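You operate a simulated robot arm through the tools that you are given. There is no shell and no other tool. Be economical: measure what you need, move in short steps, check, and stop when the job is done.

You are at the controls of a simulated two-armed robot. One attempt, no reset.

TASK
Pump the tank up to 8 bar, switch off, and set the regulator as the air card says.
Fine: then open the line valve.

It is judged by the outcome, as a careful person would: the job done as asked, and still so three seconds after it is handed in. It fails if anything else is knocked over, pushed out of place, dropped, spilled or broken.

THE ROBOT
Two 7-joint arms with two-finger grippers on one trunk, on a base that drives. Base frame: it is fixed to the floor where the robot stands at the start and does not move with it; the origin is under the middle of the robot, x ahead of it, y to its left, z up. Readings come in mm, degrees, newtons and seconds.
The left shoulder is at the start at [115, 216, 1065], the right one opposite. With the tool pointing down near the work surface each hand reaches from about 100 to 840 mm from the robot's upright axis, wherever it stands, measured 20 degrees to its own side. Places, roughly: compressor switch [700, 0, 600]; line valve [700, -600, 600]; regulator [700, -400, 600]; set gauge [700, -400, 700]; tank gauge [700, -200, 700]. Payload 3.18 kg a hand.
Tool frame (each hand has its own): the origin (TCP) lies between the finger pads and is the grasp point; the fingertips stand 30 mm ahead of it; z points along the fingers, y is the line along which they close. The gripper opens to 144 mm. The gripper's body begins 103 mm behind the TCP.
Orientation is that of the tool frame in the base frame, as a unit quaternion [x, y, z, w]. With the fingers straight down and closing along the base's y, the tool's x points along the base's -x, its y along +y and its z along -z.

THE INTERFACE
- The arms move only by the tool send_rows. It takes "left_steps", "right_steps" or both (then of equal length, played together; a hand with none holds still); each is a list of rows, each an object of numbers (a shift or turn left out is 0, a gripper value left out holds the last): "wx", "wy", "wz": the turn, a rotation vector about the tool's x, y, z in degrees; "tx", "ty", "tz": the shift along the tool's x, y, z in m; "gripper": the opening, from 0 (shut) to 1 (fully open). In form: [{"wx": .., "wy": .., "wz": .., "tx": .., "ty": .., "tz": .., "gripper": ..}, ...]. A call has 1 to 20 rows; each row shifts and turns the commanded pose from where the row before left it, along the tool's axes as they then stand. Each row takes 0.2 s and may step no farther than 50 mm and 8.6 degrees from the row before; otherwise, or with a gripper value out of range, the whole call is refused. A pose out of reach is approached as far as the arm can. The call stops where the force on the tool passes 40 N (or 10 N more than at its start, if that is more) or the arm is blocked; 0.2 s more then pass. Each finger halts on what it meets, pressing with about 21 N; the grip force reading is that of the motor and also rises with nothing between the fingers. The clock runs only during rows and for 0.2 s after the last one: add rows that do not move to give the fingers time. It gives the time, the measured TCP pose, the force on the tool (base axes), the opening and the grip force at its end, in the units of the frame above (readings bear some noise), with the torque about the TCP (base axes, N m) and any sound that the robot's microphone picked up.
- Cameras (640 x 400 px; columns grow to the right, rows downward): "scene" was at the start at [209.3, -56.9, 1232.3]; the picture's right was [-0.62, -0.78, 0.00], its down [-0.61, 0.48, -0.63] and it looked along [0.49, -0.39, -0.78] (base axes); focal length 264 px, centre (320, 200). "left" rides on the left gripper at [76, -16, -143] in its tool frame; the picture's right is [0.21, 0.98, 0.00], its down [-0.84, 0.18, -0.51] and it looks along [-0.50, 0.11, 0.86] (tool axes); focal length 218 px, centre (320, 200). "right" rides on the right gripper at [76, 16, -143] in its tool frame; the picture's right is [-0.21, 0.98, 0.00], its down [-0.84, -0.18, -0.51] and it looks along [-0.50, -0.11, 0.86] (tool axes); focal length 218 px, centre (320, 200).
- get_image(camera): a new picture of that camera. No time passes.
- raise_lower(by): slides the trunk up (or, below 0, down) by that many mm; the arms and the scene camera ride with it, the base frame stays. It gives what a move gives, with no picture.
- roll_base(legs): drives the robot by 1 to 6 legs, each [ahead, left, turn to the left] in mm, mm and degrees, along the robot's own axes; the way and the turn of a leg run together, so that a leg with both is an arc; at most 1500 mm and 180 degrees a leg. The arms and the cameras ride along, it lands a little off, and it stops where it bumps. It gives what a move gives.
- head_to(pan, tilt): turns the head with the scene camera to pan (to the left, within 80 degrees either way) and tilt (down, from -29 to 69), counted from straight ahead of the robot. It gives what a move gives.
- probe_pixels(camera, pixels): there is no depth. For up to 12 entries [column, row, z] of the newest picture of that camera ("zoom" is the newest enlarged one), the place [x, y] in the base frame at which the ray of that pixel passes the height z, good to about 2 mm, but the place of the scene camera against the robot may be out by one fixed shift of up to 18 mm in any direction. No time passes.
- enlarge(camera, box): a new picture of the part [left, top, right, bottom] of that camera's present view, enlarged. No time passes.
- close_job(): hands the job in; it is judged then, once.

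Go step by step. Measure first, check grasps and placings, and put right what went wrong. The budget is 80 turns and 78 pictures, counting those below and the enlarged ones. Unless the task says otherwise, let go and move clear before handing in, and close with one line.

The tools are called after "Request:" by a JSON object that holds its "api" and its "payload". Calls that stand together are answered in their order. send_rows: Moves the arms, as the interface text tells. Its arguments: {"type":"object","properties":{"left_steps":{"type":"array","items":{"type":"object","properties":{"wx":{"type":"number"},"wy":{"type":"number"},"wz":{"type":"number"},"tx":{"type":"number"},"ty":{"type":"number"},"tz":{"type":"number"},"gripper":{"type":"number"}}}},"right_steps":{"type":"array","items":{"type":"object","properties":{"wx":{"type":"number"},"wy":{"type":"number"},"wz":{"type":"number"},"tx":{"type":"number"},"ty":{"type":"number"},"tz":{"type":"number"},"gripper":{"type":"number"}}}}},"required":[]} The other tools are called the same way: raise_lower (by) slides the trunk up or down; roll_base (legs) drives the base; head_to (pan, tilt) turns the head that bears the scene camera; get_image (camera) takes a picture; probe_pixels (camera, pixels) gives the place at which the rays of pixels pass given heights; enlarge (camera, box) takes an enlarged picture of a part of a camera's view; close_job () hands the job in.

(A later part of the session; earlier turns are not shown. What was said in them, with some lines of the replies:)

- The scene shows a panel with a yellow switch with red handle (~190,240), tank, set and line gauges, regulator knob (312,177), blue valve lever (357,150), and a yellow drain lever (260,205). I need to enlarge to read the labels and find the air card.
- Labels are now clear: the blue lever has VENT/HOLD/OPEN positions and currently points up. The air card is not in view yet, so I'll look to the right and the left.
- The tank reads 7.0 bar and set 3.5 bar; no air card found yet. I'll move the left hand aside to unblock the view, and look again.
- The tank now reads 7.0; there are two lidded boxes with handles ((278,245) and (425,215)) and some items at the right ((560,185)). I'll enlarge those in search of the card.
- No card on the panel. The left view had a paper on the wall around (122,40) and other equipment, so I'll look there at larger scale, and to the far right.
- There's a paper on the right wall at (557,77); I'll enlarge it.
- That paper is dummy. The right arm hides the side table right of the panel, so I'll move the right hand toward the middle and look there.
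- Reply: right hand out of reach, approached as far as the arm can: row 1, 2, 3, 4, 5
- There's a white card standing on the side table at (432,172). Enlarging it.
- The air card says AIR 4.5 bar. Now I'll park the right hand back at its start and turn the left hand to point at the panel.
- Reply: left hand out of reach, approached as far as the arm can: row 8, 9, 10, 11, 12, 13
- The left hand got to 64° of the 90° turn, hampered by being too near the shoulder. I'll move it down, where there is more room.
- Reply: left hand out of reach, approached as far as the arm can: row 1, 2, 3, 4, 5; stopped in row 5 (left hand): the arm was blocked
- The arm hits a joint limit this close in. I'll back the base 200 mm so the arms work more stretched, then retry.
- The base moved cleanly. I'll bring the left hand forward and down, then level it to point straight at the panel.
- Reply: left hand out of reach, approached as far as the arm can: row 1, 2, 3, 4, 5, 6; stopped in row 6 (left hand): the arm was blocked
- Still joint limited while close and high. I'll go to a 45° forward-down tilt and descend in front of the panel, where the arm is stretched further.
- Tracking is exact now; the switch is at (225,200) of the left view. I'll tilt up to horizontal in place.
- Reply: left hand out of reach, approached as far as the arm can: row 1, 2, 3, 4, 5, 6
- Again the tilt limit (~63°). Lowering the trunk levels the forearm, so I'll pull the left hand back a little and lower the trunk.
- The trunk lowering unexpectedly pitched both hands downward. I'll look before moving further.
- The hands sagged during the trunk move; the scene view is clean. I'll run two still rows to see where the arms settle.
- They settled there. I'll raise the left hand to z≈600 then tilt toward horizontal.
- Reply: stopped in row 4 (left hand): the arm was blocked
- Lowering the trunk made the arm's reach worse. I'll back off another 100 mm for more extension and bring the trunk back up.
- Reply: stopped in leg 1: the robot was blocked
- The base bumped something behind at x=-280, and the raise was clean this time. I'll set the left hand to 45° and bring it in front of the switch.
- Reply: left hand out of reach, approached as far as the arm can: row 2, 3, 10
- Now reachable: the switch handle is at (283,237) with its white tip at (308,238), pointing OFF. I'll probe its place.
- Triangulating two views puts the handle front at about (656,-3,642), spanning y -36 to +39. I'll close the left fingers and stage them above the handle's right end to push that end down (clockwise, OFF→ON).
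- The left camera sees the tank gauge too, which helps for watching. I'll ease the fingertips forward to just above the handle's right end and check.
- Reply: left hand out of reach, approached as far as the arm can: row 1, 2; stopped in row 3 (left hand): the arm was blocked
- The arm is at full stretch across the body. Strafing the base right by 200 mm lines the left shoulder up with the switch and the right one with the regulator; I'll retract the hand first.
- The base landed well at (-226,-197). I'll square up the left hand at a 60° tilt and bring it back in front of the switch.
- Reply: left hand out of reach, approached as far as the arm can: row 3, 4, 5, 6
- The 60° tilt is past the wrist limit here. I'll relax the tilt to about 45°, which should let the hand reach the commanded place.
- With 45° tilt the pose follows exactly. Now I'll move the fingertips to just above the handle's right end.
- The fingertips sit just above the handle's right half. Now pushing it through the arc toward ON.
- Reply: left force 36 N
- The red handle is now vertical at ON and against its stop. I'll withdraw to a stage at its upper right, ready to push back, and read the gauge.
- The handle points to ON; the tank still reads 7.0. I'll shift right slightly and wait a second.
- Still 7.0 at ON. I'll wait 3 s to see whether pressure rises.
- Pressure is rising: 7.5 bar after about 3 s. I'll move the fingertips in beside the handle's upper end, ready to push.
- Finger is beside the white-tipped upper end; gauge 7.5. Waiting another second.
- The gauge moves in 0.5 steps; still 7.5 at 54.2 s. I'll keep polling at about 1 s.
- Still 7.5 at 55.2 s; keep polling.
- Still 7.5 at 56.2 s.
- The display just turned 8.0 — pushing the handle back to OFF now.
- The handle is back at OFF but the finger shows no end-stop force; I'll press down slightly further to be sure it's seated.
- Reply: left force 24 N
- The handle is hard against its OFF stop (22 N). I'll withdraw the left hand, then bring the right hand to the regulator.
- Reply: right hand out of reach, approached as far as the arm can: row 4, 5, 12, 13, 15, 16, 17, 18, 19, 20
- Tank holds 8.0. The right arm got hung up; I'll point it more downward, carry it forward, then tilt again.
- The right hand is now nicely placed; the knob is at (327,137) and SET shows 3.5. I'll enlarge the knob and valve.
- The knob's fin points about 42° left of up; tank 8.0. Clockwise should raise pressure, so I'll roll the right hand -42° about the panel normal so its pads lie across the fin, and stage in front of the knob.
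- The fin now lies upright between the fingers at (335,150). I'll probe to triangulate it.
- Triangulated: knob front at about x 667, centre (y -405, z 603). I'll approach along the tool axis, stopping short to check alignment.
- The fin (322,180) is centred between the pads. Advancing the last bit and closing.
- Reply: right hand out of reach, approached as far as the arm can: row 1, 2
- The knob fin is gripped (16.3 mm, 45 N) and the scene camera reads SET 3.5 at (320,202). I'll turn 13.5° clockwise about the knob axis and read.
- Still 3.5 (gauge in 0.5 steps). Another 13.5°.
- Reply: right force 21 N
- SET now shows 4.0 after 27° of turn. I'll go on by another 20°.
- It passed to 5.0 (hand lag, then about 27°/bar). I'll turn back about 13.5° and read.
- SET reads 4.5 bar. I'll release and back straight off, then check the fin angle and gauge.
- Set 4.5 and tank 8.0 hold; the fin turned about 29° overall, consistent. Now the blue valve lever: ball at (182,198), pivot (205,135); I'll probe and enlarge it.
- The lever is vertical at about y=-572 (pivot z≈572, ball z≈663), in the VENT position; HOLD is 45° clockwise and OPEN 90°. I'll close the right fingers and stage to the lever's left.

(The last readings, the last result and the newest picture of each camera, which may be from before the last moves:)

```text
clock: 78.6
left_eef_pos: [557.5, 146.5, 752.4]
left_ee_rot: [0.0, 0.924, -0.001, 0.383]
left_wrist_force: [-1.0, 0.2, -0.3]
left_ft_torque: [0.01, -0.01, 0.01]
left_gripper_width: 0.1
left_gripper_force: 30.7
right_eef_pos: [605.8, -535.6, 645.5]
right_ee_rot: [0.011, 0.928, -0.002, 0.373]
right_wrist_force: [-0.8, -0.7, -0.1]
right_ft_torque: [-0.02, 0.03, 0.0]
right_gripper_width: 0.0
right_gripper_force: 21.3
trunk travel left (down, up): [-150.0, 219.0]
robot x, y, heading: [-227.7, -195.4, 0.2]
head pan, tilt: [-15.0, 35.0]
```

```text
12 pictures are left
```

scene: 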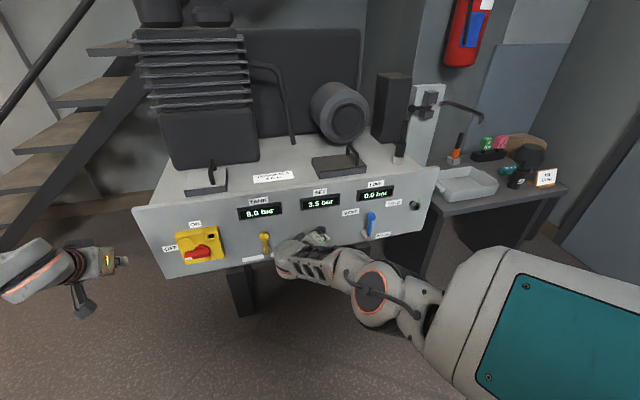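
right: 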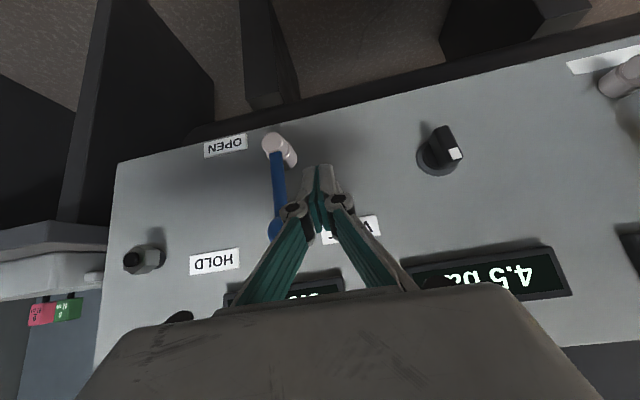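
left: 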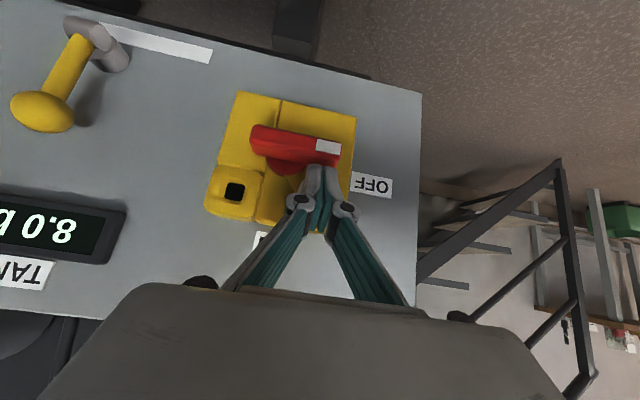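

Fingertips are left of the lever with clearance. I'll insert and push it clockwise along its arc.

Request:
{"api": "send_rows", "payload": {"right_steps": [{"tx": -0.0133, "ty": -0.0045, "tz": 0.0121}, {"tx": -0.0133, "ty": -0.0045, "tz": 0.0121}, {"ty": -0.014}, {"ty": -0.014}, {"ty": -0.014}, {"ty": -0.015, "tx": 0.0042, "tz": 0.0043}, {"ty": -0.013, "tx": 0.0055, "tz": 0.0058}, {"ty": -0.01, "tx": 0.0083, "tz": 0.0087}, {"ty": -0.009, "tx": 0.009, "tz": 0.0094}]}}

Request:
{"api": "get_image", "payload": {"camera": "right"}}

```text
clock: 80.6
left_eef_pos: [558.9, 146.9, 750.9]
left_ee_rot: [-0.001, 0.924, -0.001, 0.382]
left_wrist_force: [0.1, 0.8, 0.6]
left_ft_torque: [0.02, 0.01, 0.03]
left_gripper_width: 0.1
left_gripper_force: 30.5
right_eef_pos: [638.7, -635.2, 607.6]
right_ee_rot: [0.012, 0.927, -0.002, 0.375]
right_wrist_force: [-0.3, -0.4, 0.4]
right_ft_torque: [0.02, 0.0, 0.0]
right_gripper_width: 0.0
right_gripper_force: 20.6
trunk travel left (down, up): [-150.0, 219.0]
robot x, y, heading: [-228.1, -199.2, 0.3]
head pan, tilt: [-15.0, 35.0]
```

```text
11 pictures are left
```

right: 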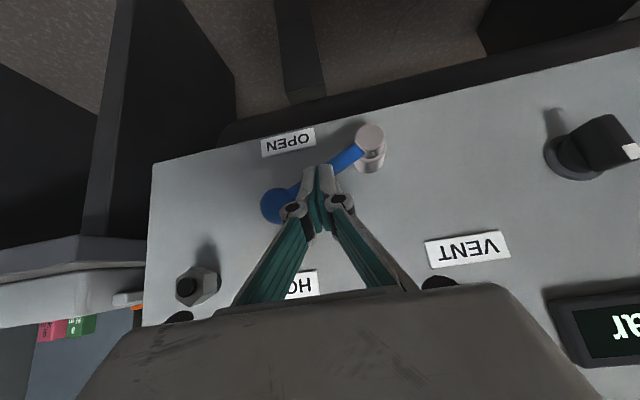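

The lever is now about 60–65° round and moving freely. Continuing downward toward OPEN.

Request:
{"api": "send_rows", "payload": {"right_steps": [{"ty": -0.004, "tx": 0.0069, "tz": 0.0072}, {"ty": -0.003, "tx": 0.0069, "tz": 0.0072}, {"ty": -0.001, "tx": 0.0069, "tz": 0.0072}]}}

Request:
{"api": "get_image", "payload": {"camera": "right"}}

Request:
{"api": "enlarge", "payload": {"camera": "scene", "box": [230, 160, 430, 290]}}

```text
clock: 81.4
left_eef_pos: [558.1, 146.2, 751.9]
left_ee_rot: [0.0, 0.924, -0.002, 0.383]
left_wrist_force: [0.7, 0.6, -0.2]
left_ft_torque: [-0.02, -0.02, 0.02]
left_gripper_width: 0.0
left_gripper_force: 30.7
right_eef_pos: [639.9, -641.6, 579.9]
right_ee_rot: [0.012, 0.927, -0.002, 0.374]
right_wrist_force: [-5.7, -0.5, 5.4]
right_ft_torque: [0.03, -0.03, 0.04]
right_gripper_width: 5.8
right_gripper_force: 30.4
trunk travel left (down, up): [-150.0, 219.0]
robot x, y, heading: [-226.4, -197.0, 0.2]
head pan, tilt: [-15.0, 35.0]
```

```text
10 pictures are left
```

right: 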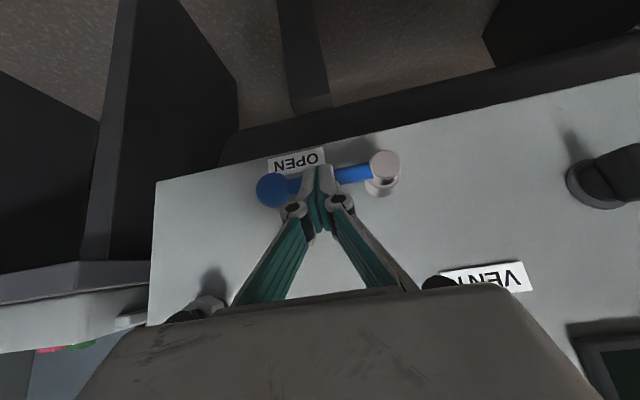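

```text
3.08 times, centred on (330, 225) of scene
```

zoom: 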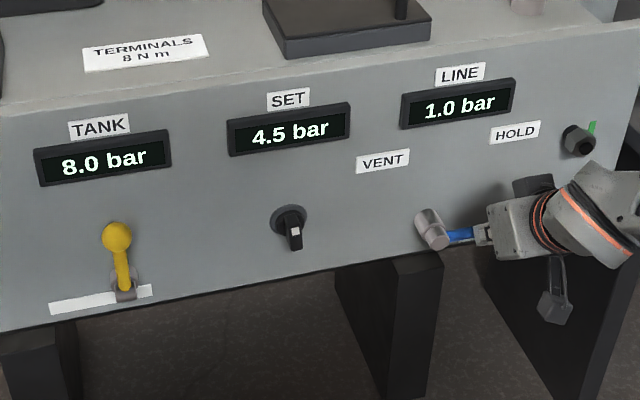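

LINE is rising (1.0 bar) — the valve is opening. I'll nudge it a little further to its stop.

Request:
{"api": "send_rows", "payload": {"right_steps": [{"tx": 0.0035, "tz": 0.0036}, {"tx": 0.0035, "tz": 0.0036}, {}]}}

Request:
{"api": "enlarge", "payload": {"camera": "scene", "box": [230, 160, 430, 290]}}

```text
clock: 82.2
left_eef_pos: [555.5, 146.8, 755.1]
left_ee_rot: [-0.002, 0.923, -0.001, 0.386]
left_wrist_force: [0.1, 1.0, -0.2]
left_ft_torque: [-0.01, -0.01, 0.01]
left_gripper_width: 0.1
left_gripper_force: 30.8
right_eef_pos: [639.3, -641.4, 579.6]
right_ee_rot: [0.013, 0.925, -0.002, 0.38]
right_wrist_force: [-28.1, 5.7, 28.2]
right_ft_torque: [-0.01, -0.23, 0.28]
right_gripper_width: 5.8
right_gripper_force: 30.6
trunk travel left (down, up): [-150.0, 219.0]
robot x, y, heading: [-230.4, -201.3, 0.1]
head pan, tilt: [-15.0, 35.0]
stopped in row 3 (right hand): the force on the tool passed its limit at 41 N (the readings are from after the stop); the commanded pose is now the measured one
```

```text
3.08 times, centred on (330, 225) of scene
```

zoom: 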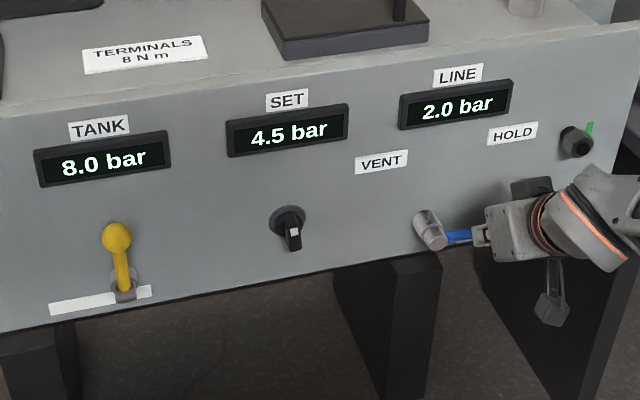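

The lever is at its stop (41 N) and LINE rises to 2.0. Withdrawing the right hand clear, and rechecking the gauges.

Request:
{"api": "send_rows", "payload": {"right_steps": [{"tz": -0.02}, {"tz": -0.03}, {"tz": -0.03}, {"tz": -0.03}, {"tz": -0.03}, {}, {}, {}, {}, {}]}}

Request:
{"api": "get_image", "payload": {"camera": "scene"}}

Request:
{"api": "enlarge", "payload": {"camera": "scene", "box": [230, 160, 430, 290]}}

```text
clock: 84.4
left_eef_pos: [558.2, 146.7, 752.2]
left_ee_rot: [-0.002, 0.923, -0.001, 0.384]
left_wrist_force: [-0.2, -0.8, -0.2]
left_ft_torque: [0.02, -0.02, 0.02]
left_gripper_width: 0.0
left_gripper_force: 30.7
right_eef_pos: [542.7, -640.6, 672.5]
right_ee_rot: [0.013, 0.927, -0.002, 0.376]
right_wrist_force: [-0.2, -0.2, 0.4]
right_ft_torque: [0.0, 0.0, -0.01]
right_gripper_width: 0.0
right_gripper_force: 30.6
trunk travel left (down, up): [-150.0, 219.0]
robot x, y, heading: [-229.0, -196.7, -0.4]
head pan, tilt: [-15.0, 35.0]
```

```text
7 pictures are left
```

scene: 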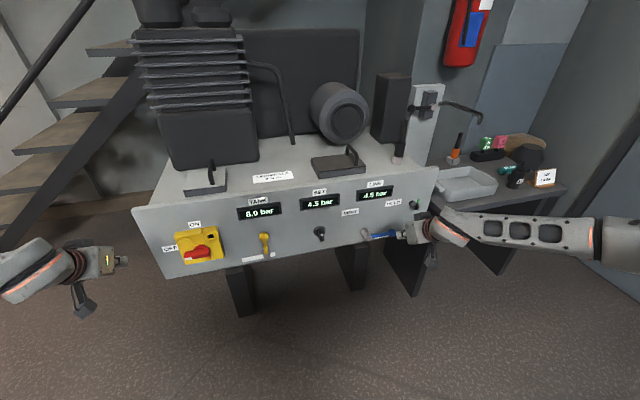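

```text
3.08 times, centred on (330, 225) of scene
```

zoom: 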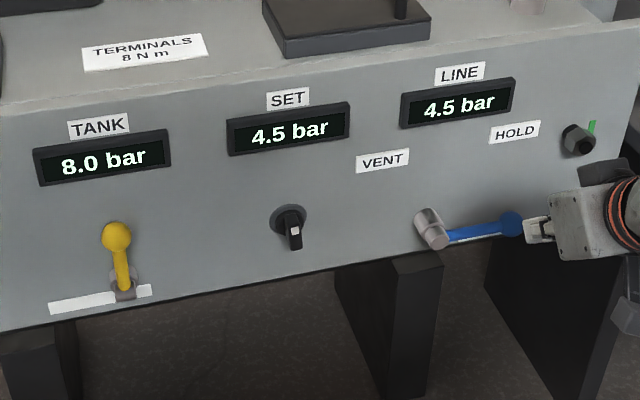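

TANK shows 8.0, SET 4.5 and LINE 4.5, the switch handle is at OFF, the lever is at OPEN, and both hands are clear. Handing in.

Request:
{"api": "close_job", "payload": {}}

```text
The job is handed in.
```

The job is done: the tank reads 8.0 bar with the compressor off, the regulator is set to 4.5 bar as the air card says, and the line valve is open with the line at 4.5 bar. The gauges read only in 0.5 bar steps.
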